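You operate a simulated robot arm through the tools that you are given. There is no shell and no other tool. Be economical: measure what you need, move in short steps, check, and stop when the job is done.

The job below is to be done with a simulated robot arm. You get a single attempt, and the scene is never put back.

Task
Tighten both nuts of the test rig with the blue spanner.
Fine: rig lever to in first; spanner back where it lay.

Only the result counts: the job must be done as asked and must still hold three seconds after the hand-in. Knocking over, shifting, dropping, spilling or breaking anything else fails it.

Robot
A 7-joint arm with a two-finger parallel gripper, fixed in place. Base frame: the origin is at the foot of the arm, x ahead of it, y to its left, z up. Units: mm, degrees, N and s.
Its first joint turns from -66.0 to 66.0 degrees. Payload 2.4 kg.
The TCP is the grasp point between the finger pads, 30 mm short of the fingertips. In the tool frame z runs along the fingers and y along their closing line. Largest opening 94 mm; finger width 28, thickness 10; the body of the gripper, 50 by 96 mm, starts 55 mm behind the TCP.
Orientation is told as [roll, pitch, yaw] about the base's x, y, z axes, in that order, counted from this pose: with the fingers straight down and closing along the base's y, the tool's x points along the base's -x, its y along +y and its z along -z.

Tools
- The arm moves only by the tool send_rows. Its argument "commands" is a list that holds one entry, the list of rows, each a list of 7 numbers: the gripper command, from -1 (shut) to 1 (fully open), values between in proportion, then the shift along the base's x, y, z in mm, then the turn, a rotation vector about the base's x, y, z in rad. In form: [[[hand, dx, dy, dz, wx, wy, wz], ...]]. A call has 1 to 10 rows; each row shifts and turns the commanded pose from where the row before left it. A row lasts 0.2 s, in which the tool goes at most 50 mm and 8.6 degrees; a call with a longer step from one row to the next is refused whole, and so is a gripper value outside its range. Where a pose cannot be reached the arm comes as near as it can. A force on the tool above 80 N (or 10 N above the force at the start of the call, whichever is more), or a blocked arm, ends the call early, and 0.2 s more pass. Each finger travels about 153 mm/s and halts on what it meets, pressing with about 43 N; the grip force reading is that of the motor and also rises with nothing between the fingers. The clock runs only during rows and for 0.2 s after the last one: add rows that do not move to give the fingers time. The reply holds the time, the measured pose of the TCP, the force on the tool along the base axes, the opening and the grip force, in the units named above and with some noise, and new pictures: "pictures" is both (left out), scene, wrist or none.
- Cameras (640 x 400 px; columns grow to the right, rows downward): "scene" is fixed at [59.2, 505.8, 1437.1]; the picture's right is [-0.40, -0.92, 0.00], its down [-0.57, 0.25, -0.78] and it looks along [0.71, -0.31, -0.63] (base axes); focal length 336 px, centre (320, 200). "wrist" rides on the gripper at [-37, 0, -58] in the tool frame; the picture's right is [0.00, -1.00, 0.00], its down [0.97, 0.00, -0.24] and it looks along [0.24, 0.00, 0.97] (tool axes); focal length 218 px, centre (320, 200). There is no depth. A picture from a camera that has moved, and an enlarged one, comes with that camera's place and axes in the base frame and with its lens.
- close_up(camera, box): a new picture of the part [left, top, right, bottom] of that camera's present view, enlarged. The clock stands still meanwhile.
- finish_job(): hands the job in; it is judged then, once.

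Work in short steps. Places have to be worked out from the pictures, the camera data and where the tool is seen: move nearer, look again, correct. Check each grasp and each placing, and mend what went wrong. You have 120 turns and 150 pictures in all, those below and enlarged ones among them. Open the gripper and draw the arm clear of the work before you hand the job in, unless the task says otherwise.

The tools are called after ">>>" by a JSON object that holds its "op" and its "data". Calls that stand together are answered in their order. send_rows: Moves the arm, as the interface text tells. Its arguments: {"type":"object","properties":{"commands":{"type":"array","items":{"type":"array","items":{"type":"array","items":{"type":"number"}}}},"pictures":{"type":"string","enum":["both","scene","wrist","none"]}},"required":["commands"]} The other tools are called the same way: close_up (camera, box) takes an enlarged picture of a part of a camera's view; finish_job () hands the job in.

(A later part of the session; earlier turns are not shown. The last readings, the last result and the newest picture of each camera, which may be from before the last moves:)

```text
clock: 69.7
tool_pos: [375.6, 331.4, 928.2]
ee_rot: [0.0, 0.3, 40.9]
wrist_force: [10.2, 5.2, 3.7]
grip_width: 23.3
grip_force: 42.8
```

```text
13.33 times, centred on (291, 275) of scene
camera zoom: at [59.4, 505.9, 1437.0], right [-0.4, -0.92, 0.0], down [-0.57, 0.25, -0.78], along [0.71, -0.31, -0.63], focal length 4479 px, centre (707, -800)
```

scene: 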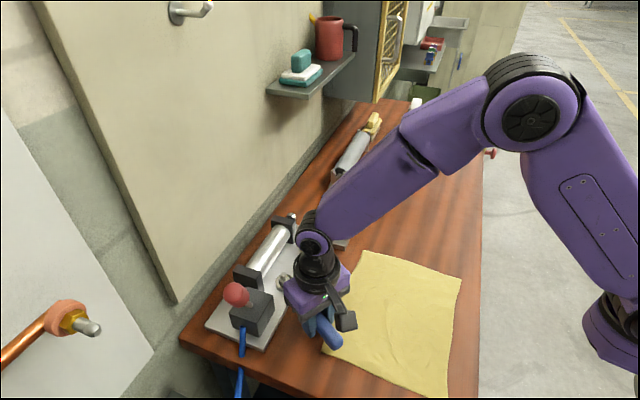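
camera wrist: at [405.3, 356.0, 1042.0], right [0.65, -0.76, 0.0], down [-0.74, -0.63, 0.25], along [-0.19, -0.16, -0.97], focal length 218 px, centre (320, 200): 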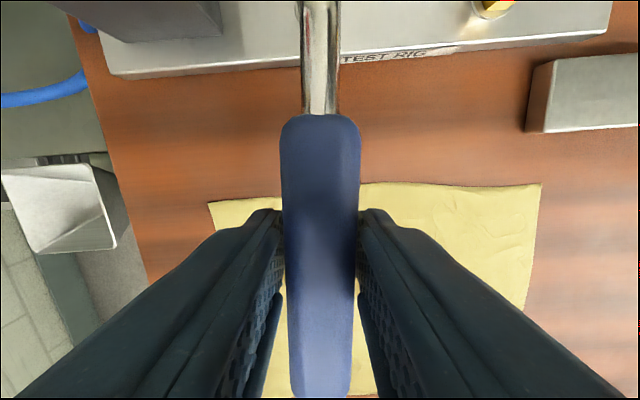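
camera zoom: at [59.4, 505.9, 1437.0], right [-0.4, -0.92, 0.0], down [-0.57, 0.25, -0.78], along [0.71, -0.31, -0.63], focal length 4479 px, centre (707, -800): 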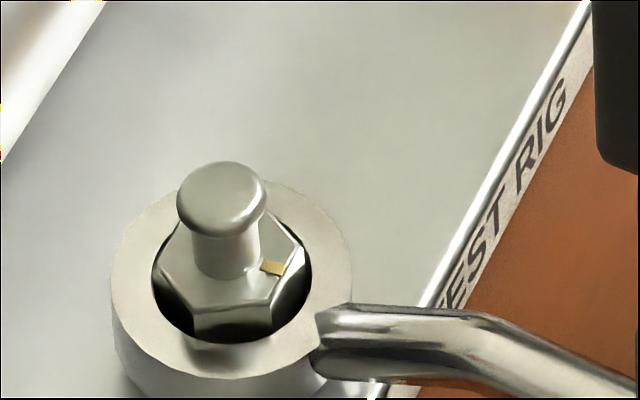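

Still just the backlash. Next 14°.

>>> {"op": "send_rows", "data": {"commands": [[[-1, -3.6, 5.4, 0, 0, 0, -0.06], [-1, -3.7, 5.5, 0, 0, 0, -0.06], [-1, -3.6, 5.8, 0, 0, 0, -0.06], [-1, -3.1, 5.8, 0, 0, 0, -0.06]]], "pictures": "none"}}

>>> {"op": "close_up", "data": {"camera": "scene", "box": [275, 260, 307, 290]}}

```text
clock: 70.7
tool_pos: [359.7, 352.8, 927.4]
ee_rot: [-0.2, 0.5, 27.3]
wrist_force: [-3.8, 2.2, 2.8]
grip_width: 23.0
grip_force: 42.3
```

```text
13.33 times, centred on (291, 275) of scene
camera zoom: at [59.0, 505.8, 1437.1], right [-0.4, -0.92, 0.0], down [-0.57, 0.25, -0.78], along [0.71, -0.31, -0.63], focal length 4479 px, centre (707, -800)
```

zoom: 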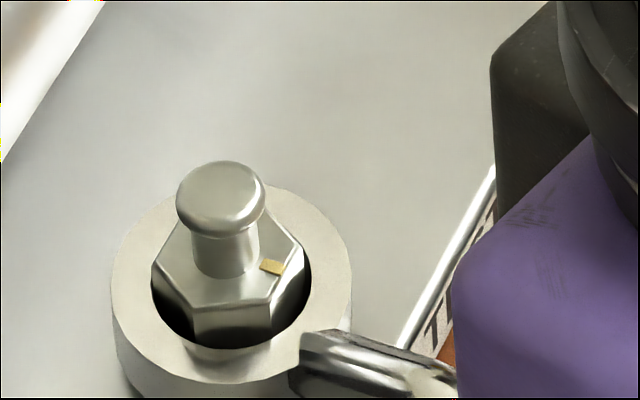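

No turning over 45° and little torque, so the ring may be slipping on an already tight nut. I move in short steps and read the force to see the torque.

>>> {"op": "send_rows", "data": {"commands": [[[-1, -2.9, 6.2, 0, 0, 0, -0.06], [-1, -2.5, 6.1, 0, 0, 0, -0.06]]], "pictures": "none"}}

>>> {"op": "send_rows", "data": {"commands": [[[-1, -2.1, 6.3, 0, 0, 0, -0.06], [-1, -1.8, 6.6, 0, 0, 0, -0.06]]], "pictures": "none"}}

>>> {"op": "send_rows", "data": {"commands": [[[-1, -1.3, 6.5, 0, 0, 0, -0.06]]], "pictures": "none"}}

>>> {"op": "close_up", "data": {"camera": "scene", "box": [275, 260, 307, 290]}}

```text
clock: 71.3
tool_pos: [355.6, 364.8, 927.6]
ee_rot: [-0.3, 0.5, 20.4]
wrist_force: [-10.5, -2.1, 5.3]
grip_width: 23.4
grip_force: 43.0
```

```text
clock: 71.9
tool_pos: [350.9, 376.9, 926.7]
ee_rot: [-0.2, 0.5, 13.5]
wrist_force: [-6.7, -0.2, -3.1]
grip_width: 23.3
grip_force: 42.6
```

```text
clock: 72.3
tool_pos: [350.1, 385.8, 927.6]
ee_rot: [-0.2, 0.4, 10.1]
wrist_force: [-9.7, 1.6, -1.8]
grip_width: 23.2
grip_force: 43.0
```

```text
13.33 times, centred on (291, 275) of scene
camera zoom: at [58.9, 505.9, 1437.0], right [-0.4, -0.92, 0.0], down [-0.57, 0.25, -0.78], along [0.71, -0.31, -0.63], focal length 4479 px, centre (707, -800)
```

zoom: 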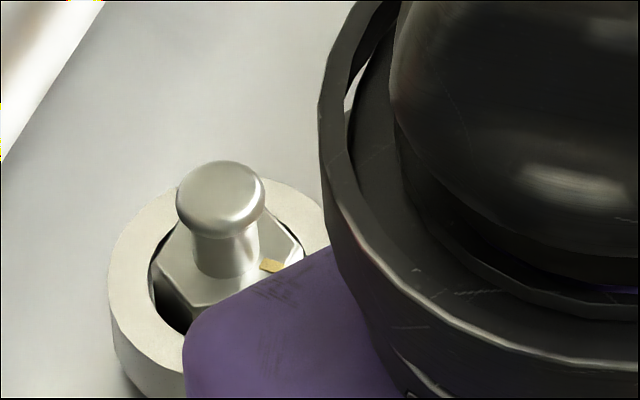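

62° of sweep turned the nut no further and met no torque: total nut rotation was about 60–65°, it appears to have reached its end. I unload and lift off, then compare with the gold nut.

>>> {"op": "send_rows", "data": {"commands": [[[-1, -0.6, 0, 0, 0, 0, 0], [-1, 1.3, -6.5, 0, 0, 0, 0.06], [-1, 1.8, -6.6, 0, 0, 0, 0.06], [-1, 0, 0, 4, 0, 0, 0], [-1, 0, 0, 8, 0, 0, 0], [-1, 0, 0, 10, 0, 0, 0], [-1, 0, 0, 12, 0, 0, 0], [-1, 0, 0, 14, 0, 0, 0], [-1, 0, 0, 0, 0, 0, 0]]], "pictures": "none"}}

```text
clock: 74.3
tool_pos: [353.6, 370.8, 974.7]
ee_rot: [-0.2, 0.5, 16.9]
wrist_force: [0.2, -0.1, -1.1]
grip_width: 23.1
grip_force: 42.7
```

Clear. I carry the spanner over the gold nut at yaw 45°.

>>> {"op": "send_rows", "data": {"commands": [[[-1, 20.8, -23.8, 0, 0, 0, 0.098], [-1, 20.8, -23.8, 0, 0, 0, 0.098], [-1, 20.8, -23.8, 0, 0, 0, 0.098], [-1, 20.8, -23.8, 0, 0, 0, 0.098], [-1, 21, -23.8, 0, 0, 0, 0.098], [-1, 0, 0, 0, 0, 0, 0]]], "pictures": "scene"}}

>>> {"op": "close_up", "data": {"camera": "scene", "box": [275, 260, 307, 290]}}

>>> {"op": "close_up", "data": {"camera": "scene", "box": [285, 215, 335, 260]}}

```text
clock: 75.7
tool_pos: [457.1, 251.3, 975.8]
ee_rot: [-0.2, 0.4, 45.1]
wrist_force: [-0.3, -0.1, -1.6]
grip_width: 23.3
grip_force: 42.9
```

scene: 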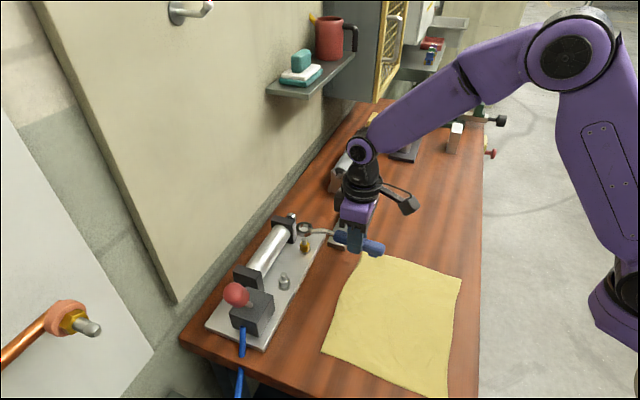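

```text
13.33 times, centred on (291, 275) of scene
camera zoom: at [59.2, 505.8, 1437.0], right [-0.4, -0.92, 0.0], down [-0.57, 0.25, -0.78], along [0.71, -0.31, -0.63], focal length 4479 px, centre (707, -800)
```

zoom: 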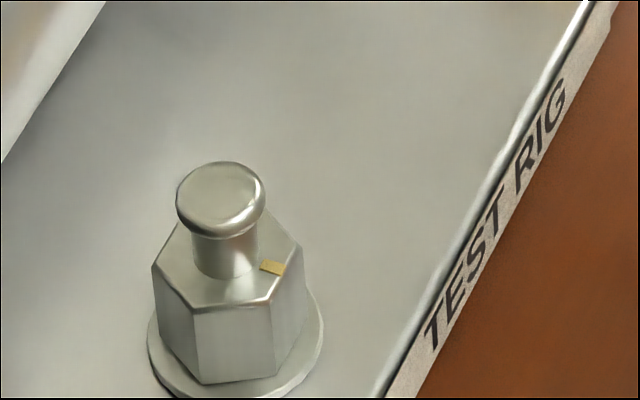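

```text
8.89 times, centred on (310, 238) of scene
camera zoom: at [59.2, 505.8, 1437.0], right [-0.4, -0.92, 0.0], down [-0.57, 0.25, -0.78], along [0.71, -0.31, -0.63], focal length 2986 px, centre (409, -133)
```

zoom: 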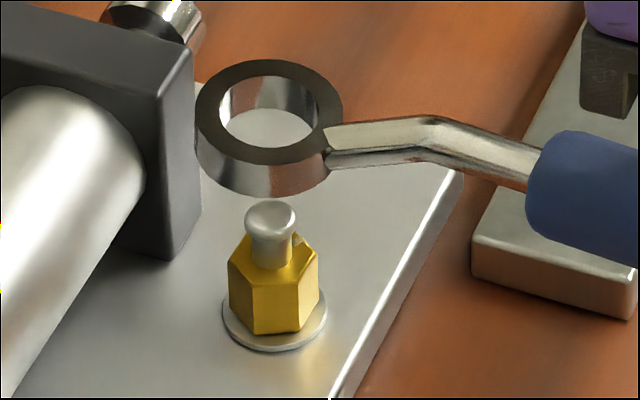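

The silver mark shows a 60° turn; presumably its end stop. For gold, comparing with silver geometry the ring is ~8 mm too far from the camera; I shift (−7.2,+3.2) and lower 18 mm to check.

>>> {"op": "send_rows", "data": {"commands": [[[-1, -7.2, 3.2, -6, 0, 0, 0], [-1, 0, 0, -6, 0, 0, 0], [-1, 0, 0, -6, 0, 0, 0], [-1, 0, 0, 0, 0, 0, 0]]], "pictures": "none"}}

>>> {"op": "close_up", "data": {"camera": "scene", "box": [285, 220, 335, 260]}}

```text
clock: 76.7
tool_pos: [449.5, 254.3, 956.7]
ee_rot: [-0.2, 0.4, 45.0]
wrist_force: [0.7, 0.3, -0.7]
grip_width: 23.2
grip_force: 42.6
```

```text
10.00 times, centred on (310, 240) of scene
camera zoom: at [59.2, 505.8, 1437.0], right [-0.4, -0.92, 0.0], down [-0.57, 0.25, -0.78], along [0.71, -0.31, -0.63], focal length 3359 px, centre (420, -200)
```

zoom: 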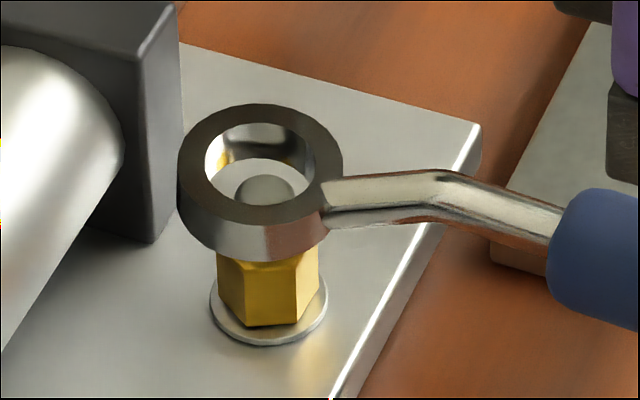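

Close: I fine-shift ~1.3 mm and lower onto the nut.

>>> {"op": "send_rows", "data": {"commands": [[[-1, -1.2, 0.1, -6, 0, 0, 0], [-1, 0, 0, -5, 0, 0, 0], [-1, 0, 0, -4, 0, 0, 0], [-1, 0, 0, -4, 0, 0, 0], [-1, 0, 0, -3, 0, 0, 0], [-1, 0, 0, -3, 0, 0, 0], [-1, 0, 0, 0, 0, 0, 0]]], "pictures": "none"}}

>>> {"op": "close_up", "data": {"camera": "scene", "box": [290, 228, 322, 258]}}

```text
clock: 78.3
tool_pos: [450.2, 254.9, 933.6]
ee_rot: [-0.1, 0.2, 44.8]
wrist_force: [1.9, -7.8, 11.9]
grip_width: 23.6
grip_force: 43.1
```

```text
13.33 times, centred on (306, 243) of scene
camera zoom: at [59.0, 505.5, 1437.2], right [-0.4, -0.92, 0.0], down [-0.57, 0.25, -0.78], along [0.71, -0.31, -0.63], focal length 4479 px, centre (507, -373)
```

zoom: 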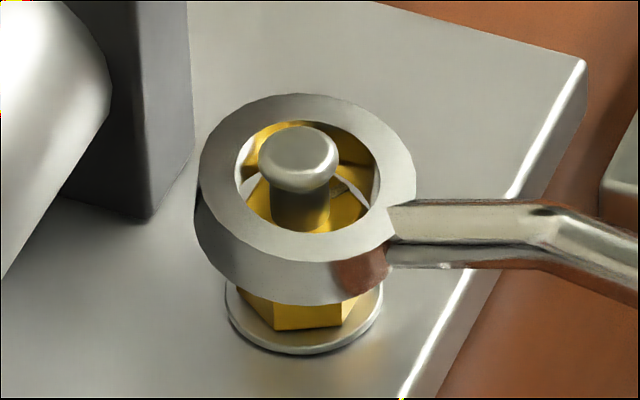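

Partly on, blocked with 12 N and a −y push. I lift a little, shift 1 mm, turn to yaw 51° and lower again.

>>> {"op": "send_rows", "data": {"commands": [[[-1, 0, -1, 8, 0, 0, 0], [-1, 9.2, -8.2, 0, 0, 0, 0.108], [-1, 0, 0, -4, 0, 0, 0], [-1, 0, 0, -4, 0, 0, 0], [-1, 0, 0, -3, 0, 0, 0], [-1, 0, 0, 0, 0, 0, 0]]], "pictures": "none"}}

>>> {"op": "close_up", "data": {"camera": "scene", "box": [290, 228, 322, 258]}}

```text
clock: 79.7
tool_pos: [459.6, 245.4, 930.2]
ee_rot: [-0.2, 0.1, 51.0]
wrist_force: [4.7, -6.8, 13.1]
grip_width: 23.2
grip_force: 43.7
```

```text
13.33 times, centred on (306, 243) of scene
camera zoom: at [59.1, 505.5, 1437.2], right [-0.4, -0.92, 0.0], down [-0.57, 0.25, -0.78], along [0.71, -0.31, -0.63], focal length 4479 px, centre (507, -373)
```

zoom: 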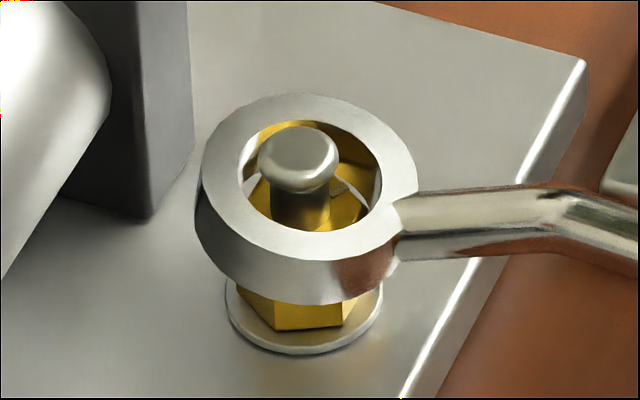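

The nut pushes the ring away from the camera, so I shift ~2 mm in (+.6,−.8) and try again.

>>> {"op": "send_rows", "data": {"commands": [[[-1, 0, 0, 4, 0, 0, 0], [-1, 1.3, -1.6, 0, 0, 0, 0], [-1, 0, 0, -3, 0, 0, 0], [-1, 0, 0, -3, 0, 0, 0], [-1, 0, 0, 0, 0, 0, 0]]], "pictures": "none"}}

>>> {"op": "close_up", "data": {"camera": "scene", "box": [290, 228, 322, 258]}}

```text
clock: 80.9
tool_pos: [460.1, 246.5, 927.1]
ee_rot: [-0.2, 0.3, 51.3]
wrist_force: [8.7, 4.5, 2.1]
grip_width: 23.3
grip_force: 42.4
```

```text
13.33 times, centred on (306, 243) of scene
camera zoom: at [59.3, 505.9, 1437.0], right [-0.4, -0.92, 0.0], down [-0.57, 0.25, -0.78], along [0.71, -0.31, -0.63], focal length 4479 px, centre (507, -373)
```

zoom: 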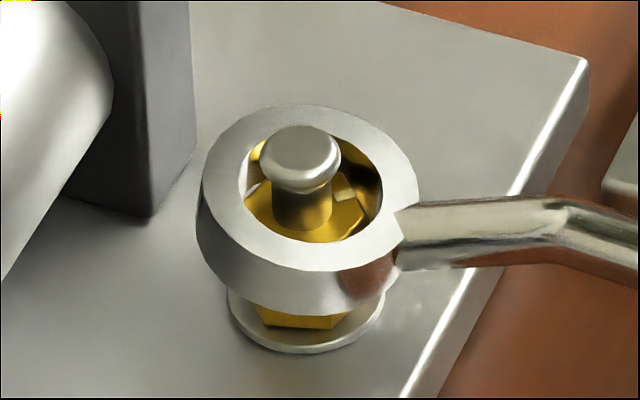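

Dropping in. I ease (+.9,+.4) and press lower.

>>> {"op": "send_rows", "data": {"commands": [[[-1, 0.9, 0.4, -1.5, 0, 0, 0], [-1, 0, 0, -1.5, 0, 0, 0], [-1, 0, 0, -1.5, 0, 0, 0], [-1, 0, 0, 0, 0, 0, 0]]], "pictures": "none"}}

>>> {"op": "close_up", "data": {"camera": "scene", "box": [290, 228, 322, 258]}}

```text
clock: 81.9
tool_pos: [460.8, 244.6, 922.9]
ee_rot: [-0.2, 0.3, 51.2]
wrist_force: [3.9, 4.7, 27.2]
grip_width: 23.6
grip_force: 42.8
```

```text
13.33 times, centred on (306, 243) of scene
camera zoom: at [58.9, 505.7, 1437.1], right [-0.4, -0.92, 0.0], down [-0.57, 0.25, -0.78], along [0.71, -0.31, -0.63], focal length 4479 px, centre (507, -373)
```

zoom: 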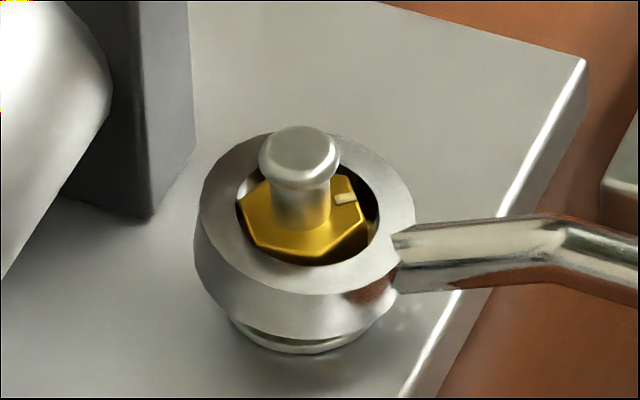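

Nearly flush, but 27 N up. I look at the wider picture for tilt or contact with the block.

>>> {"op": "close_up", "data": {"camera": "scene", "box": [285, 190, 405, 280]}}

>>> {"op": "close_up", "data": {"camera": "wrist", "box": [0, 0, 640, 400]}}

```text
4.44 times, centred on (345, 235) of scene
camera zoom: at [58.9, 505.7, 1437.1], right [-0.4, -0.92, 0.0], down [-0.57, 0.25, -0.78], along [0.71, -0.31, -0.63], focal length 1493 px, centre (209, 44)
```

zoom: 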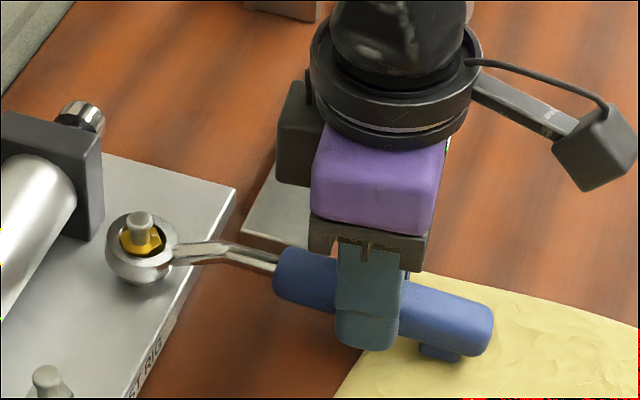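

```text
1.00 times, centred on (320, 200) of wrist
camera zoom: at [483.4, 275.3, 981.4], right [0.78, -0.63, 0.0], down [-0.61, -0.76, 0.24], along [-0.15, -0.19, -0.97], focal length 218 px, centre (320, 200)
```

zoom: 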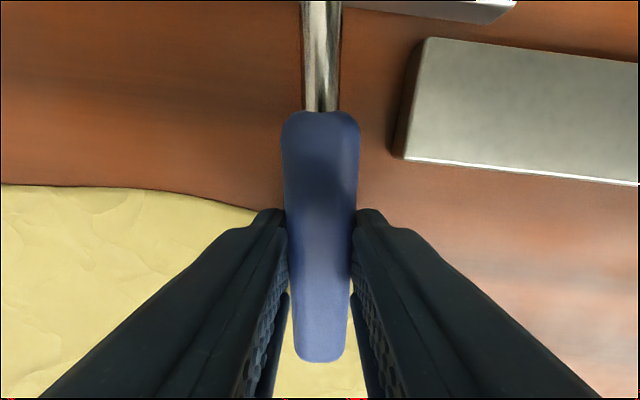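

No obstruction; the spanner is just pitched a little. I raise 2 mm to level and turn clockwise 17°.

>>> {"op": "send_rows", "data": {"commands": [[[-1, 0.2, 0.3, 2, 0, 0, 0], [-1, -5.1, 4.3, 0, 0, 0, -0.06], [-1, -4.8, 4.8, 0, 0, 0, -0.06], [-1, -4.5, 4.9, 0, 0, 0, -0.06], [-1, -4.3, 5.3, 0, 0, 0, -0.06], [-1, -3.9, 5.4, 0, 0, 0, -0.06]]], "pictures": "none"}}

>>> {"op": "close_up", "data": {"camera": "scene", "box": [290, 228, 322, 258]}}

```text
clock: 83.3
tool_pos: [438.6, 271.2, 924.2]
ee_rot: [-0.2, 0.4, 33.9]
wrist_force: [11.7, 8.7, -7.5]
grip_width: 23.2
grip_force: 42.9
```

```text
13.33 times, centred on (306, 243) of scene
camera zoom: at [59.6, 506.1, 1436.9], right [-0.4, -0.92, 0.0], down [-0.57, 0.25, -0.78], along [0.71, -0.31, -0.63], focal length 4479 px, centre (507, -373)
```

zoom: 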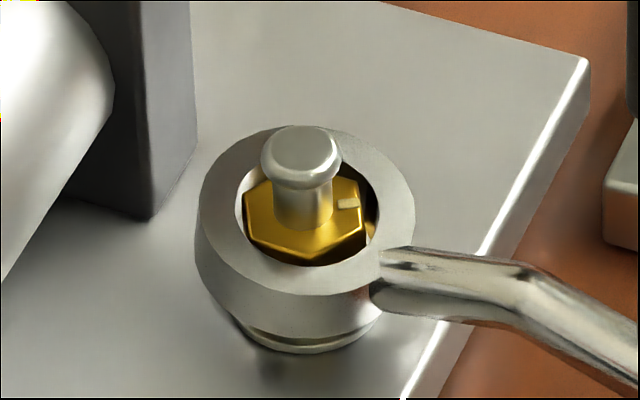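

The gold nut has begun to turn. I correct the radius by ~1 mm and continue.

>>> {"op": "send_rows", "data": {"commands": [[[-1, -2.7, 6.1, 0, 0, 0, -0.06], [-1, -3.3, 6.0, 0, 0, 0, -0.06], [-1, -2.8, 6.0, 0, 0, 0, -0.06], [-1, -2.5, 6.4, 0, 0, 0, -0.06], [-1, -2.1, 6.3, 0, 0, 0, -0.06]]], "pictures": "none"}}

>>> {"op": "close_up", "data": {"camera": "scene", "box": [290, 228, 322, 258]}}

```text
clock: 84.5
tool_pos: [423.6, 301.8, 924.4]
ee_rot: [-0.2, 0.4, 16.7]
wrist_force: [-6.9, -0.7, 7.4]
grip_width: 23.1
grip_force: 42.7
```

```text
13.33 times, centred on (306, 243) of scene
camera zoom: at [58.8, 505.7, 1437.1], right [-0.4, -0.92, 0.0], down [-0.57, 0.25, -0.78], along [0.71, -0.31, -0.63], focal length 4479 px, centre (507, -373)
```

zoom: 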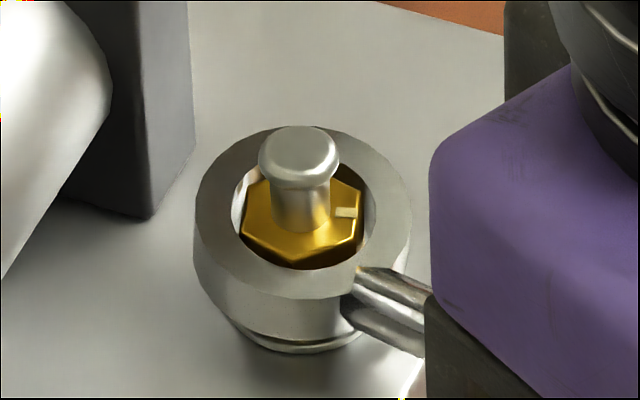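

Turning continues slowly. Next 20°.

>>> {"op": "send_rows", "data": {"commands": [[[-1, -1.9, 6.4, 0, 0, 0, -0.06], [-1, -1.4, 6.7, 0, 0, 0, -0.06], [-1, -0.9, 6.6, 0, 0, 0, -0.06], [-1, -0.6, 6.8, 0, 0, 0, -0.06], [-1, -0.1, 6.7, 0, 0, 0, -0.06]]], "pictures": "none"}}

>>> {"op": "close_up", "data": {"camera": "scene", "box": [290, 228, 322, 258]}}

```text
clock: 85.7
tool_pos: [418.6, 334.8, 923.9]
ee_rot: [-0.1, 0.5, -0.6]
wrist_force: [-7.5, -0.1, 4.7]
grip_width: 23.1
grip_force: 42.8
```

```text
13.33 times, centred on (306, 243) of scene
camera zoom: at [58.9, 505.8, 1437.1], right [-0.4, -0.92, 0.0], down [-0.57, 0.25, -0.78], along [0.71, -0.31, -0.63], focal length 4479 px, centre (507, -373)
```

zoom: 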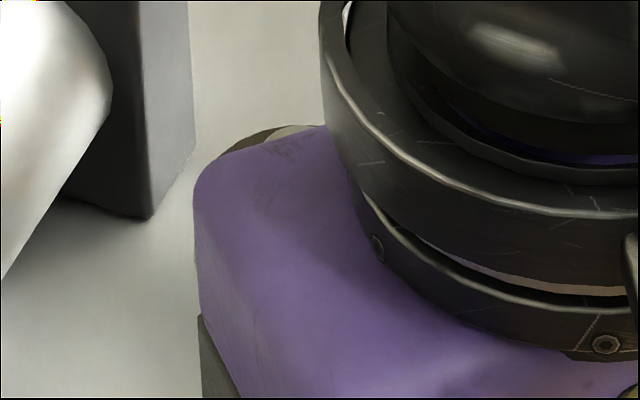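

I extend the stroke 14° further (clear of the silver nut), then unload by reversing 10°.

>>> {"op": "send_rows", "data": {"commands": [[[-1, -0.4, 6.6, 0, 0, 0, -0.06], [-1, 0.7, 6.7, 0, 0, 0, -0.06], [-1, 1.1, 6.7, 0, 0, 0, -0.06], [-1, 1.4, 6.5, 0, 0, 0, -0.06], [-1, 0, 0, 0, 0, 0, 0]]], "pictures": "none"}}

>>> {"op": "send_rows", "data": {"commands": [[[-1, -1.4, -6.5, 0, 0, 0, 0.06], [-1, -1.1, -6.7, 0, 0, 0, 0.06], [-1, -0.7, -6.7, 0, 0, 0, 0.06], [-1, 0, 0, 2, 0, 0, 0], [-1, 0, 0, 2, 0, 0, 0], [-1, 0, 0, 0, 0, 0, 0]]], "pictures": "none"}}

```text
clock: 86.9
tool_pos: [423.5, 360.8, 925.3]
ee_rot: [-0.1, 0.4, -14.3]
wrist_force: [-6.6, -4.7, 10.7]
grip_width: 23.3
grip_force: 42.8
```

```text
clock: 88.3
tool_pos: [419.6, 340.9, 929.6]
ee_rot: [-0.1, 0.4, -3.7]
wrist_force: [0.4, 5.9, -4.3]
grip_width: 23.5
grip_force: 43.5
```

Unloaded; I lift off and swing back to yaw 51° for the next stroke.

>>> {"op": "send_rows", "data": {"commands": [[[-1, 0, -0.5, 8, 0, 0, 0], [-1, 0, 0, 10, 0, 0, 0], [-1, 0, 0, 10, 0, 0, 0], [-1, -0.2, -15.5, 0, 0, 0, 0.1364], [-1, 2.1, -15.1, 0, 0, 0, 0.1364], [-1, 4.1, -14.7, 0, 0, 0, 0.1364], [-1, 6.1, -14.2, 0, 0, 0, 0.1364], [-1, 7.9, -13, 0, 0, 0, 0.1364], [-1, 9.6, -11.8, 0, 0, 0, 0.1364], [-1, 11.1, -10.5, 0, 0, 0, 0.1364]]], "pictures": "none"}}

>>> {"op": "close_up", "data": {"camera": "scene", "box": [285, 220, 335, 260]}}

```text
clock: 90.5
tool_pos: [459.9, 246.6, 957.9]
ee_rot: [-0.3, 0.0, 51.1]
wrist_force: [10.5, 13.3, -3.0]
grip_width: 22.9
grip_force: 43.8
```

```text
10.00 times, centred on (310, 240) of scene
camera zoom: at [59.4, 506.2, 1436.9], right [-0.4, -0.92, 0.0], down [-0.57, 0.25, -0.78], along [0.71, -0.31, -0.63], focal length 3359 px, centre (420, -200)
```

zoom: 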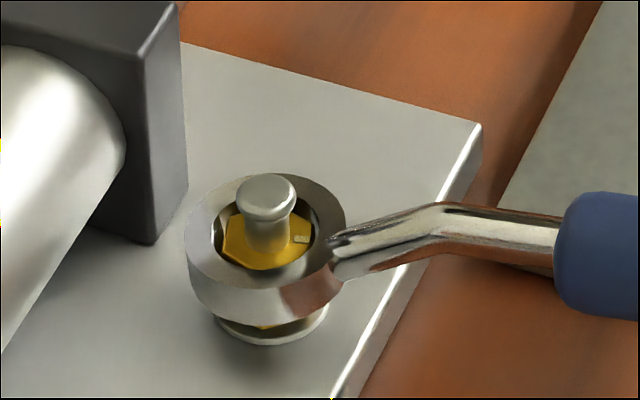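

The ring jammed again and tilted instead of lifting. I lower the hand to level the spanner.

>>> {"op": "send_rows", "data": {"commands": [[[-1, 0, 0, -5, 0, 0, 0], [-1, 0, 0, -5, 0, 0, 0], [-1, 0, 0, -5, 0, 0, 0], [-1, 0, 0, -4, 0, 0, 0], [-1, 0, 0, 0, 0, 0, 0]]], "pictures": "none"}}

>>> {"op": "close_up", "data": {"camera": "scene", "box": [285, 190, 405, 280]}}

```text
clock: 91.7
tool_pos: [457.9, 244.0, 937.9]
ee_rot: [-0.1, 0.6, 50.9]
wrist_force: [-5.3, -7.0, 11.7]
grip_width: 22.8
grip_force: 43.3
```

```text
4.44 times, centred on (345, 235) of scene
camera zoom: at [58.8, 505.5, 1437.2], right [-0.4, -0.92, 0.0], down [-0.57, 0.25, -0.78], along [0.71, -0.31, -0.63], focal length 1493 px, centre (209, 44)
```

zoom: 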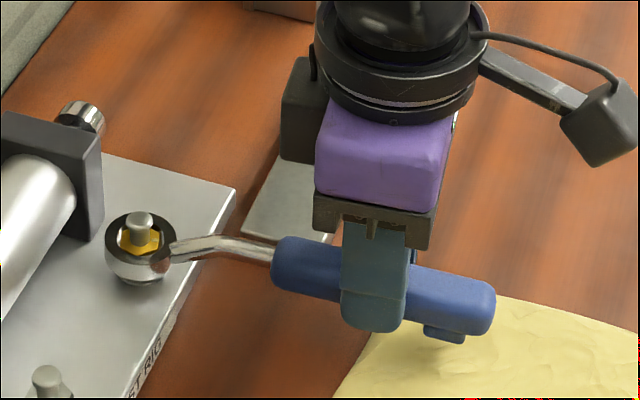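

Level again, still gripped. I sweep clockwise again in parts, keeping radius ~114.5 about (531.3,332.2).

>>> {"op": "send_rows", "data": {"commands": [[[-1, -5, 4.8, 0, 0, 0, -0.06], [-1, -4.9, 4.9, 0, 0, 0, -0.06], [-1, -4.5, 5.1, 0, 0, 0, -0.06], [-1, -4.4, 5.5, 0, 0, 0, -0.06], [-1, -3.8, 5.5, 0, 0, 0, -0.06], [-1, -3.6, 5.8, 0, 0, 0, -0.06], [-1, -3.2, 6.2, 0, 0, 0, -0.06]]], "pictures": "none"}}

>>> {"op": "close_up", "data": {"camera": "scene", "box": [290, 228, 322, 258]}}

```text
clock: 93.3
tool_pos: [429.3, 282.9, 937.3]
ee_rot: [-0.2, 0.6, 26.7]
wrist_force: [-10.1, -8.7, -2.0]
grip_width: 22.9
grip_force: 43.1
```

```text
13.33 times, centred on (306, 243) of scene
camera zoom: at [58.9, 505.6, 1437.1], right [-0.4, -0.92, 0.0], down [-0.57, 0.25, -0.78], along [0.71, -0.31, -0.63], focal length 4479 px, centre (507, -373)
```

zoom: 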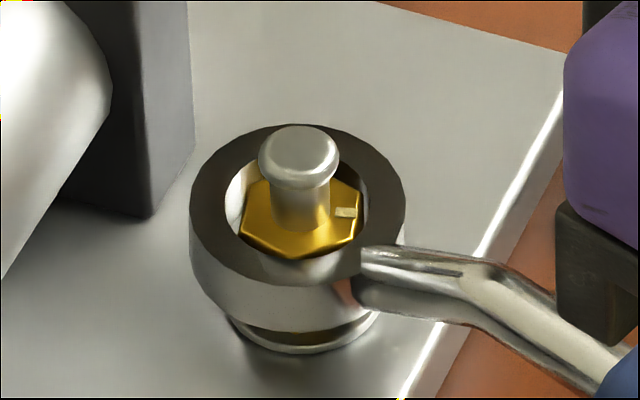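

The mark is ~23° on from its start. I continue with a slightly larger radius and 1.5 mm lower.

>>> {"op": "send_rows", "data": {"commands": [[[-1, -3.6, 5.7, -1.5, 0, 0, -0.06], [-1, -2.5, 6.5, 0, 0, 0, -0.06], [-1, -2.1, 6.5, 0, 0, 0, -0.06]]], "pictures": "none"}}

>>> {"op": "close_up", "data": {"camera": "scene", "box": [290, 228, 322, 258]}}

>>> {"op": "send_rows", "data": {"commands": [[[-1, -1.6, 6.6, 0, 0, 0, -0.06], [-1, -1.3, 6.9, 0, 0, 0, -0.06], [-1, -0.9, 6.7, 0, 0, 0, -0.06], [-1, -0.4, 7, 0, 0, 0, -0.06]]], "pictures": "none"}}

>>> {"op": "send_rows", "data": {"commands": [[[-1, -0.1, 6.8, 0, 0, 0, -0.06], [-1, 0.4, 6.8, 0, 0, 0, -0.06], [-1, 0.8, 6.8, 0, 0, 0, -0.06], [-1, 1.2, 6.7, 0, 0, 0, -0.06]]], "pictures": "none"}}

```text
clock: 94.1
tool_pos: [421.4, 302.9, 937.1]
ee_rot: [-0.2, 0.5, 16.5]
wrist_force: [-12.0, -5.9, -1.5]
grip_width: 23.1
grip_force: 42.7
```

```text
13.33 times, centred on (306, 243) of scene
camera zoom: at [58.9, 505.7, 1437.1], right [-0.4, -0.92, 0.0], down [-0.57, 0.25, -0.78], along [0.71, -0.31, -0.63], focal length 4479 px, centre (507, -373)
```

zoom: 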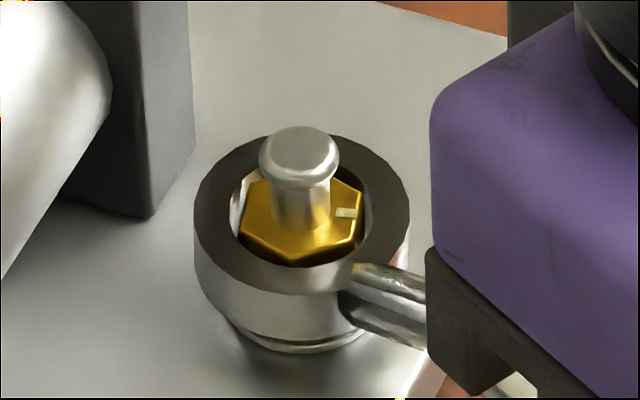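

```text
clock: 95.1
tool_pos: [417.1, 328.8, 936.8]
ee_rot: [-0.3, 0.6, 2.7]
wrist_force: [-16.3, -2.8, -1.5]
grip_width: 23.2
grip_force: 42.8
```

```text
clock: 96.1
tool_pos: [418.9, 356.4, 937.4]
ee_rot: [-0.3, 0.5, -11.0]
wrist_force: [-20.4, -1.4, 1.6]
grip_width: 23.1
grip_force: 43.0
```

Radial push of 20 N; I relieve it (−1.8 x), reverse 10° and lift 4 mm, then read the force before going on.

>>> {"op": "send_rows", "data": {"commands": [[[-1, -1.8, 0.3, 0, 0, 0, 0], [-1, -1.2, -6.7, 0, 0, 0, 0.06], [-1, -0.8, -6.8, 0, 0, 0, 0.06], [-1, -0.4, -6.8, 0, 0, 0, 0.06], [-1, 0, 0, 2, 0, 0, 0], [-1, 0, 0, 2, 0, 0, 0], [-1, 0, 0, 0, 0, 0, 0]]], "pictures": "none"}}

```text
clock: 97.7
tool_pos: [416.7, 336.7, 940.1]
ee_rot: [-0.2, 0.3, -0.7]
wrist_force: [1.0, -1.8, -9.8]
grip_width: 23.2
grip_force: 42.5
```

Still 10 N holding it down. I wiggle: a few degrees more CCW, then 3 mm up.

>>> {"op": "send_rows", "data": {"commands": [[[-1, 0.1, -6.8, 0, 0, 0, 0.06], [-1, 0, 0, 1.5, 0, 0, 0], [-1, 0, 0, 1.5, 0, 0, 0], [-1, 0, 0, 0, 0, 0, 0]]], "pictures": "none"}}

>>> {"op": "close_up", "data": {"camera": "scene", "box": [280, 220, 340, 265]}}

```text
clock: 98.7
tool_pos: [417.0, 329.1, 944.0]
ee_rot: [0.0, 0.4, 2.7]
wrist_force: [1.2, -4.3, -2.6]
grip_width: 23.1
grip_force: 43.1
```

```text
8.89 times, centred on (310, 242) of scene
camera zoom: at [59.2, 505.7, 1437.1], right [-0.4, -0.92, 0.0], down [-0.57, 0.25, -0.78], along [0.71, -0.31, -0.63], focal length 2986 px, centre (409, -178)
```

zoom: 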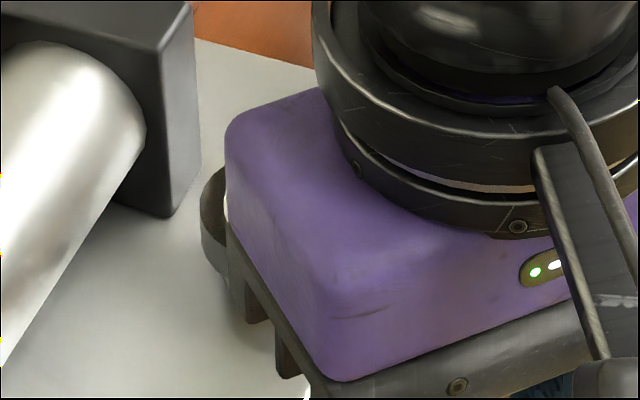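

Force has dropped; I continue lifting in small steps with a check.

>>> {"op": "send_rows", "data": {"commands": [[[-1, 0.2, -1, 3, 0, 0, 0], [-1, 0, 0, 3, 0, 0, 0], [-1, 0, 0, 3, 0, 0, 0], [-1, 0, 0, 0, 0, 0, 0]]], "pictures": "none"}}

```text
clock: 99.7
tool_pos: [416.0, 328.7, 953.8]
ee_rot: [-0.2, 0.4, 2.8]
wrist_force: [0.4, 0.9, -1.7]
grip_width: 23.1
grip_force: 42.5
```

Free. I lift another 14 mm and swing back to yaw 47° to inspect.

>>> {"op": "send_rows", "data": {"commands": [[[-1, 0, 0, 8, 0, 0, 0], [-1, 0, 0, 6, 0, 0, 0], [-1, 2, -15, 0, 0, 0, 0.13], [-1, 4, -14.5, 0, 0, 0, 0.13], [-1, 6, -14, 0, 0, 0, 0.13], [-1, 8, -13, 0, 0, 0, 0.13], [-1, 9.5, -12, 0, 0, 0, 0.13], [-1, 10.5, -10.5, 0, 0, 0, 0.13], [-1, 0, 0, 0, 0, 0, 0]]], "pictures": "none"}}

>>> {"op": "close_up", "data": {"camera": "scene", "box": [285, 220, 335, 260]}}

```text
clock: 101.7
tool_pos: [456.5, 249.7, 966.4]
ee_rot: [-0.2, 0.4, 47.5]
wrist_force: [0.2, 0.1, -2.0]
grip_width: 23.1
grip_force: 43.2
```

```text
10.00 times, centred on (310, 240) of scene
camera zoom: at [59.2, 505.8, 1437.0], right [-0.4, -0.92, 0.0], down [-0.57, 0.25, -0.78], along [0.71, -0.31, -0.63], focal length 3359 px, centre (420, -200)
```

zoom: 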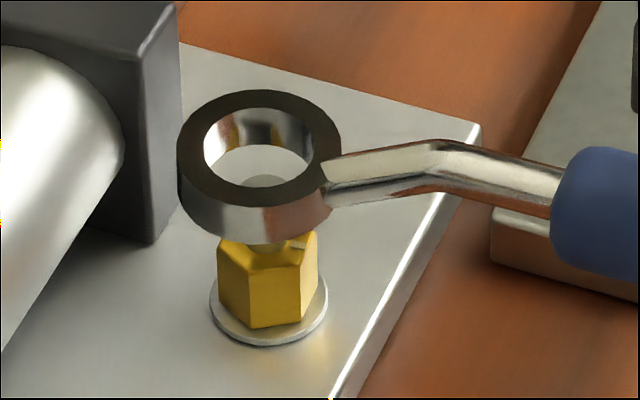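

By the mark the gold nut has turned from ~46° to ~−10° (≈56°). I draw the spanner away a bit to see the gold nut unobstructed and compare with the silver one.

>>> {"op": "send_rows", "data": {"commands": [[[-1, 0, 0, 12, 0, 0, 0], [-1, -15, -16, 5, 0, 0, 0], [-1, -15, -16, 0, 0, 0, 0], [-1, 0, 0, 0, 0, 0, 0]]], "pictures": "none"}}

>>> {"op": "close_up", "data": {"camera": "scene", "box": [291, 234, 321, 258]}}

>>> {"op": "close_up", "data": {"camera": "scene", "box": [270, 268, 302, 293]}}

```text
clock: 102.7
tool_pos: [426.0, 217.9, 984.5]
ee_rot: [-0.2, 0.4, 47.4]
wrist_force: [0.1, 0.5, -1.2]
grip_width: 22.9
grip_force: 42.9
```

```text
16.00 times, centred on (306, 246) of scene
camera zoom: at [59.2, 505.8, 1437.0], right [-0.4, -0.92, 0.0], down [-0.57, 0.25, -0.78], along [0.71, -0.31, -0.63], focal length 5375 px, centre (544, -536)
```

zoom: 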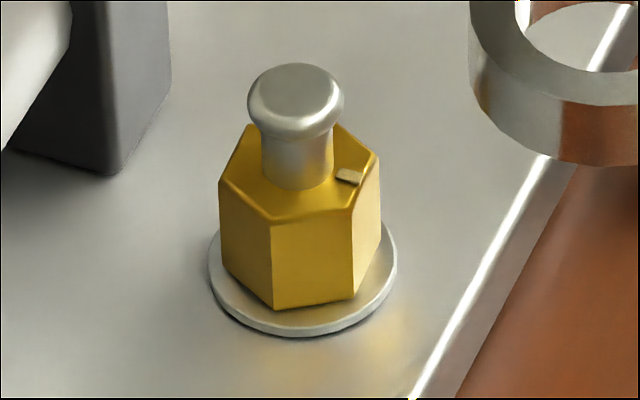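

```text
16.00 times, centred on (286, 280) of scene
camera zoom: at [59.2, 505.8, 1437.0], right [-0.4, -0.92, 0.0], down [-0.57, 0.25, -0.78], along [0.71, -0.31, -0.63], focal length 5375 px, centre (864, -1088)
```

zoom: 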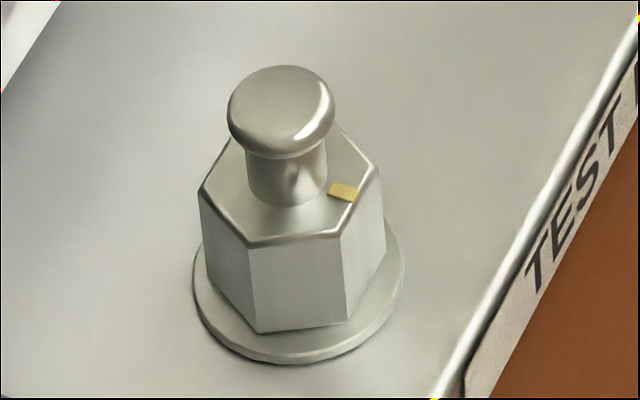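

Silver's hexagon is exactly 60° from its start; gold is ~55–60°. To be sure, I give the gold nut one more stroke: back over it at yaw 51°.

>>> {"op": "send_rows", "data": {"commands": [[[-1, 16.5, 13.3, 0, 0, 0, 0.063], [-1, 16.5, 13.3, 0, 0, 0, 0], [-1, 0, 0, -12, 0, 0, 0], [-1, 0, 0, -12, 0, 0, 0], [-1, 0, 0, 0, 0, 0, 0]]], "pictures": "none"}}

>>> {"op": "close_up", "data": {"camera": "scene", "box": [285, 220, 335, 260]}}

```text
clock: 103.9
tool_pos: [459.2, 244.2, 959.5]
ee_rot: [-0.2, 0.4, 51.2]
wrist_force: [-0.4, 0.4, -2.6]
grip_width: 23.3
grip_force: 43.0
```

```text
10.00 times, centred on (310, 240) of scene
camera zoom: at [59.2, 505.8, 1437.0], right [-0.4, -0.92, 0.0], down [-0.57, 0.25, -0.78], along [0.71, -0.31, -0.63], focal length 3359 px, centre (420, -200)
```

zoom: 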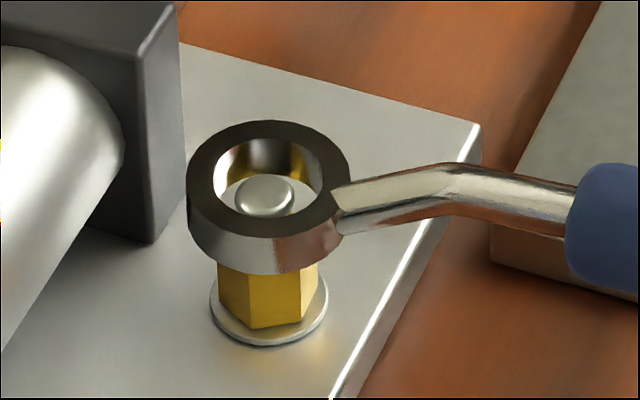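

Ring is ~1 mm off to the right; I correct and lower.

>>> {"op": "send_rows", "data": {"commands": [[[-1, 0.4, 0.9, -6, 0, 0, 0], [-1, 0, 0, -5, 0, 0, 0], [-1, 0, 0, -4, 0, 0, 0], [-1, 0, 0, -3, 0, 0, 0], [-1, 0, 0, -3, 0, 0, 0], [-1, 0, 0, -2, 0, 0, 0], [-1, 0, 0, 0, 0, 0, 0]]], "pictures": "none"}}

>>> {"op": "close_up", "data": {"camera": "scene", "box": [290, 228, 322, 258]}}

```text
clock: 105.5
tool_pos: [460.6, 244.1, 937.8]
ee_rot: [-0.3, 0.3, 51.2]
wrist_force: [-5.3, -4.0, 10.3]
grip_width: 23.1
grip_force: 43.1
```

```text
13.33 times, centred on (306, 243) of scene
camera zoom: at [58.9, 505.6, 1437.1], right [-0.4, -0.92, 0.0], down [-0.57, 0.25, -0.78], along [0.71, -0.31, -0.63], focal length 4479 px, centre (507, -373)
```

zoom: 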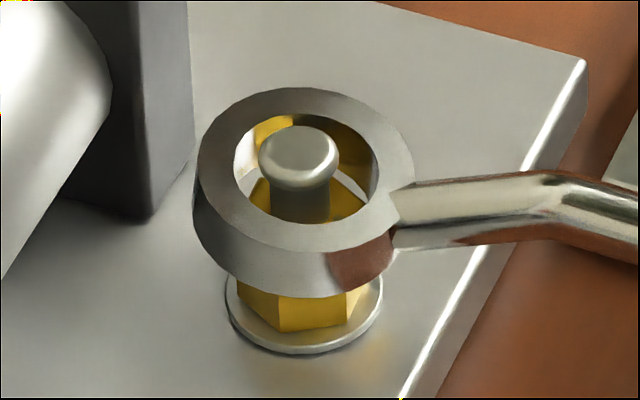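

Resting on a corner; I back off 1.3 mm along the handle and lower again.

>>> {"op": "send_rows", "data": {"commands": [[[-1, 0, 0, 3, 0, 0, 0], [-1, -1, -0.9, 0, 0, 0, 0], [-1, 0, 0, -3, 0, 0, 0], [-1, 0, 0, -2, 0, 0, 0], [-1, 0, 0, 0, 0, 0, 0]]], "pictures": "none"}}

```text
clock: 106.7
tool_pos: [459.0, 243.0, 934.3]
ee_rot: [-0.3, 0.2, 51.1]
wrist_force: [-2.3, -1.9, 7.7]
grip_width: 23.3
grip_force: 42.8
```

Better; another small shift and 2 mm down, then a look.

>>> {"op": "send_rows", "data": {"commands": [[[-1, -0.4, -0.4, -1.5, 0, 0, 0], [-1, 0, 0, -1.5, 0, 0, 0], [-1, 0, 0, 0, 0, 0, 0]]], "pictures": "none"}}

>>> {"op": "close_up", "data": {"camera": "scene", "box": [290, 228, 322, 258]}}

```text
clock: 107.5
tool_pos: [457.9, 244.0, 932.8]
ee_rot: [-0.3, 0.3, 51.1]
wrist_force: [0.0, 0.1, 11.2]
grip_width: 23.1
grip_force: 43.4
```

```text
13.33 times, centred on (306, 243) of scene
camera zoom: at [59.0, 505.7, 1437.1], right [-0.4, -0.92, 0.0], down [-0.57, 0.25, -0.78], along [0.71, -0.31, -0.63], focal length 4479 px, centre (507, -373)
```

zoom: 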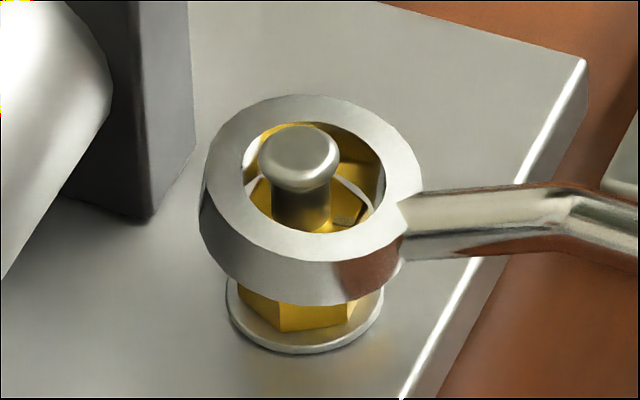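

Ring is 1.6 mm too near the hand and a bit too close to the camera. I raise, shift (+2.4,+.6), lower.

>>> {"op": "send_rows", "data": {"commands": [[[-1, 0, 0, 5, 0, 0, 0], [-1, 2.4, 0.6, 0, 0, 0, 0], [-1, 0, 0, -3, 0, 0, 0], [-1, 0, 0, -2, 0, 0, 0], [-1, 0, 0, -2, 0, 0, 0], [-1, 0, 0, 0, 0, 0, 0]]], "pictures": "none"}}

>>> {"op": "close_up", "data": {"camera": "scene", "box": [290, 228, 322, 258]}}

```text
clock: 108.9
tool_pos: [459.0, 244.3, 929.6]
ee_rot: [-0.3, 0.3, 51.1]
wrist_force: [-4.4, -1.3, 4.9]
grip_width: 23.3
grip_force: 43.0
```

```text
13.33 times, centred on (306, 243) of scene
camera zoom: at [58.9, 505.7, 1437.1], right [-0.4, -0.92, 0.0], down [-0.57, 0.25, -0.78], along [0.71, -0.31, -0.63], focal length 4479 px, centre (507, -373)
```

zoom: 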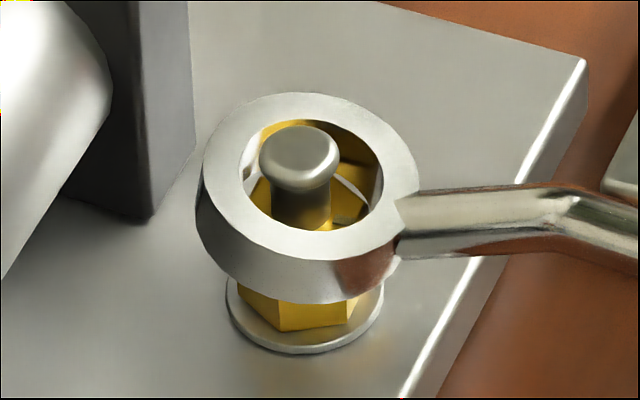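

Same blocked height as the first time, when a shift of (+1.3,−1.6) solved it. I do the same.

>>> {"op": "send_rows", "data": {"commands": [[[-1, 0, 0, 4, 0, 0, 0], [-1, 1.3, -1.6, 0, 0, 0, 0], [-1, 0, 0, -3, 0, 0, 0], [-1, 0, 0, -3, 0, 0, 0], [-1, 0, 0, 0, 0, 0, 0]]], "pictures": "none"}}

>>> {"op": "close_up", "data": {"camera": "scene", "box": [290, 228, 322, 258]}}

```text
clock: 110.1
tool_pos: [462.0, 242.9, 928.8]
ee_rot: [-0.2, 0.4, 51.1]
wrist_force: [-8.7, -6.4, 13.4]
grip_width: 23.4
grip_force: 42.9
```

```text
13.33 times, centred on (306, 243) of scene
camera zoom: at [58.7, 505.5, 1437.2], right [-0.4, -0.92, 0.0], down [-0.57, 0.25, -0.78], along [0.71, -0.31, -0.63], focal length 4479 px, centre (507, -373)
```

zoom: 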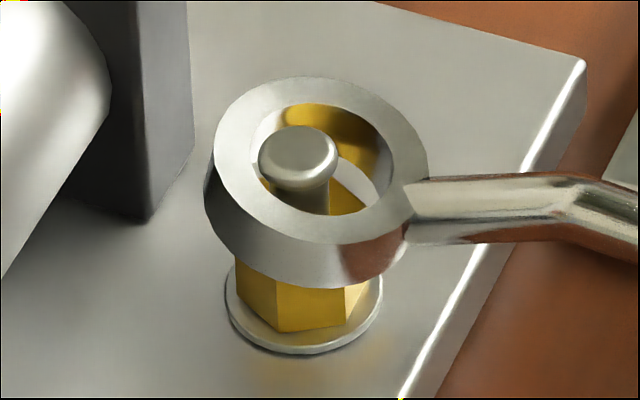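

Now the ring sits off to the right and pitched up. I lift clear to see the actual spanner pose.

>>> {"op": "send_rows", "data": {"commands": [[[-1, 0, 0, 8, 0, 0, 0], [-1, 0, 0, 10, 0, 0, 0], [-1, 0, 0, 10, 0, 0, 0], [-1, 0, 0, 0, 0, 0, 0]]], "pictures": "none"}}

>>> {"op": "close_up", "data": {"camera": "scene", "box": [285, 180, 405, 270]}}

```text
clock: 111.1
tool_pos: [461.2, 242.5, 954.3]
ee_rot: [-0.2, 0.4, 51.1]
wrist_force: [0.0, -0.5, -1.9]
grip_width: 23.3
grip_force: 42.7
```

```text
4.44 times, centred on (345, 225) of scene
camera zoom: at [59.2, 505.8, 1437.0], right [-0.4, -0.92, 0.0], down [-0.57, 0.25, -0.78], along [0.71, -0.31, -0.63], focal length 1493 px, centre (209, 89)
```

zoom: 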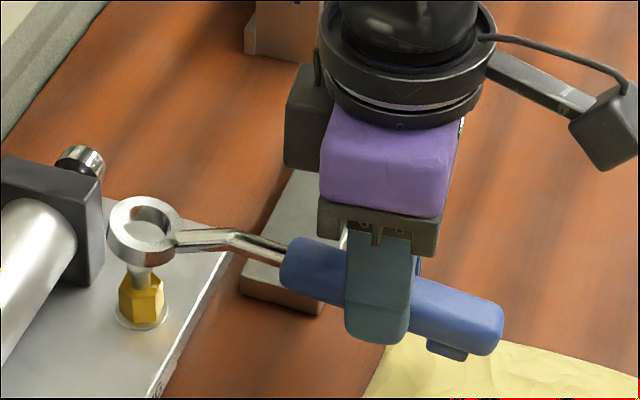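

The spanner has pitched ~7° (ring up) in the grip. I compensate by tilting the tool 6° about the closing line, then re-check.

>>> {"op": "send_rows", "data": {"commands": [[[-1, 0, 0, 8, -0.0816, 0.066, 0], [-1, 0, 0, 0, 0, 0, 0]]], "pictures": "none"}}

>>> {"op": "close_up", "data": {"camera": "scene", "box": [285, 180, 405, 270]}}

>>> {"op": "close_up", "data": {"camera": "scene", "box": [285, 220, 335, 260]}}

```text
clock: 111.7
tool_pos: [461.8, 242.7, 963.5]
ee_rot: [-0.2, 6.4, 51.0]
wrist_force: [0.1, -0.9, -1.5]
grip_width: 23.3
grip_force: 43.1
```

```text
4.44 times, centred on (345, 225) of scene
camera zoom: at [59.2, 505.8, 1437.0], right [-0.4, -0.92, 0.0], down [-0.57, 0.25, -0.78], along [0.71, -0.31, -0.63], focal length 1493 px, centre (209, 89)
```

zoom: 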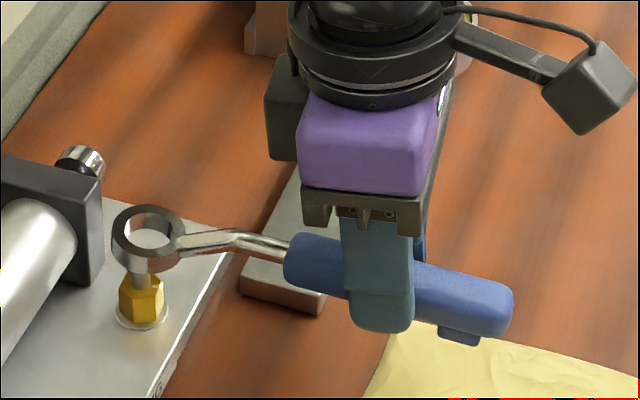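

```text
10.00 times, centred on (310, 240) of scene
camera zoom: at [59.2, 505.8, 1437.0], right [-0.4, -0.92, 0.0], down [-0.57, 0.25, -0.78], along [0.71, -0.31, -0.63], focal length 3359 px, centre (420, -200)
```

zoom: 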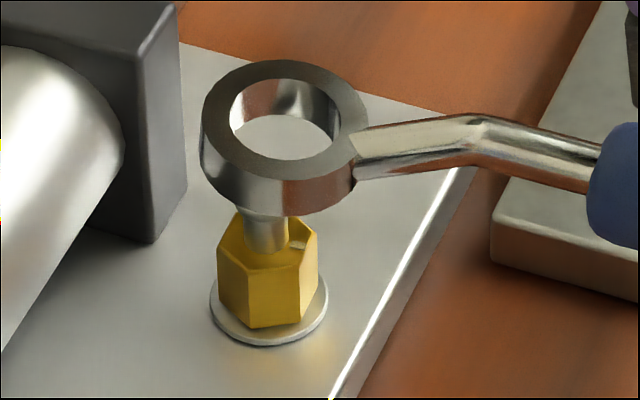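

Solving the ring's position on the handle line: (532.7,330.3,941); nut axis ≈ (532.8,335.2). I shift +4.9 mm in y, lower 22 mm, and look.

>>> {"op": "send_rows", "data": {"commands": [[[-1, 0.1, 4.9, 0, 0, 0, 0], [-1, 0, 0, -8, 0, 0, 0], [-1, 0, 0, -7, 0, 0, 0], [-1, 0, 0, -7, 0, 0, 0], [-1, 0, 0, 0, 0, 0, 0]]], "pictures": "none"}}

>>> {"op": "close_up", "data": {"camera": "scene", "box": [290, 228, 322, 258]}}

```text
clock: 112.9
tool_pos: [463.4, 247.9, 942.5]
ee_rot: [-0.3, 6.4, 51.0]
wrist_force: [0.3, 0.0, -1.1]
grip_width: 23.2
grip_force: 43.2
```

```text
13.33 times, centred on (306, 243) of scene
camera zoom: at [59.2, 505.8, 1437.0], right [-0.4, -0.92, 0.0], down [-0.57, 0.25, -0.78], along [0.71, -0.31, -0.63], focal length 4479 px, centre (507, -373)
```

zoom: 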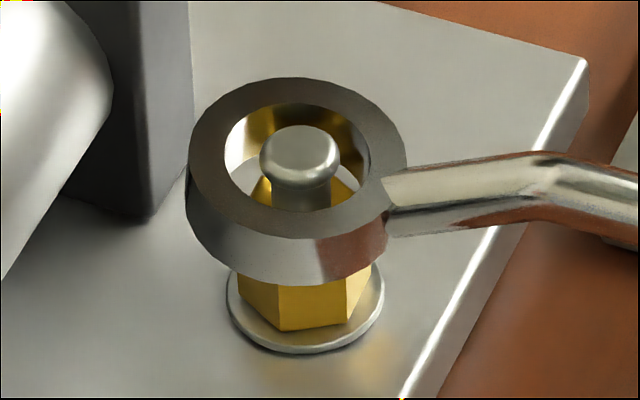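

Ring is within ~1.4 mm; I shift (+1,−1) and lower slowly.

>>> {"op": "send_rows", "data": {"commands": [[[-1, 1, -1, -4, 0, 0, 0], [-1, 0, 0, -4, 0, 0, 0], [-1, 0, 0, -3, 0, 0, 0], [-1, 0, 0, -3, 0, 0, 0], [-1, 0, 0, 0, 0, 0, 0]]], "pictures": "none"}}

>>> {"op": "close_up", "data": {"camera": "scene", "box": [290, 228, 322, 258]}}

```text
clock: 114.1
tool_pos: [462.8, 246.7, 928.9]
ee_rot: [-0.2, 6.4, 51.0]
wrist_force: [-15.2, -7.8, 23.9]
grip_width: 23.6
grip_force: 43.0
```

```text
13.33 times, centred on (306, 243) of scene
camera zoom: at [58.4, 505.4, 1437.2], right [-0.4, -0.92, 0.0], down [-0.57, 0.25, -0.78], along [0.71, -0.31, -0.63], focal length 4479 px, centre (507, -373)
```

zoom: 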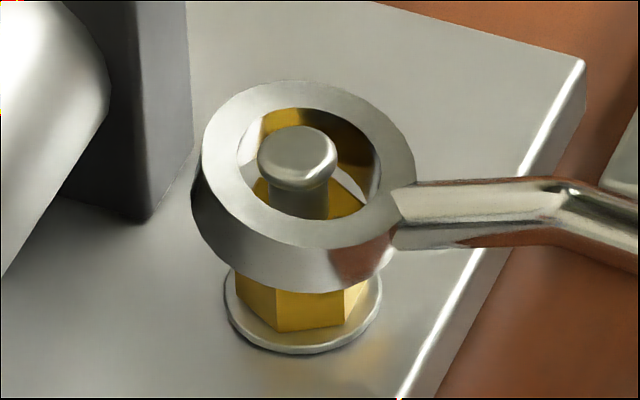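

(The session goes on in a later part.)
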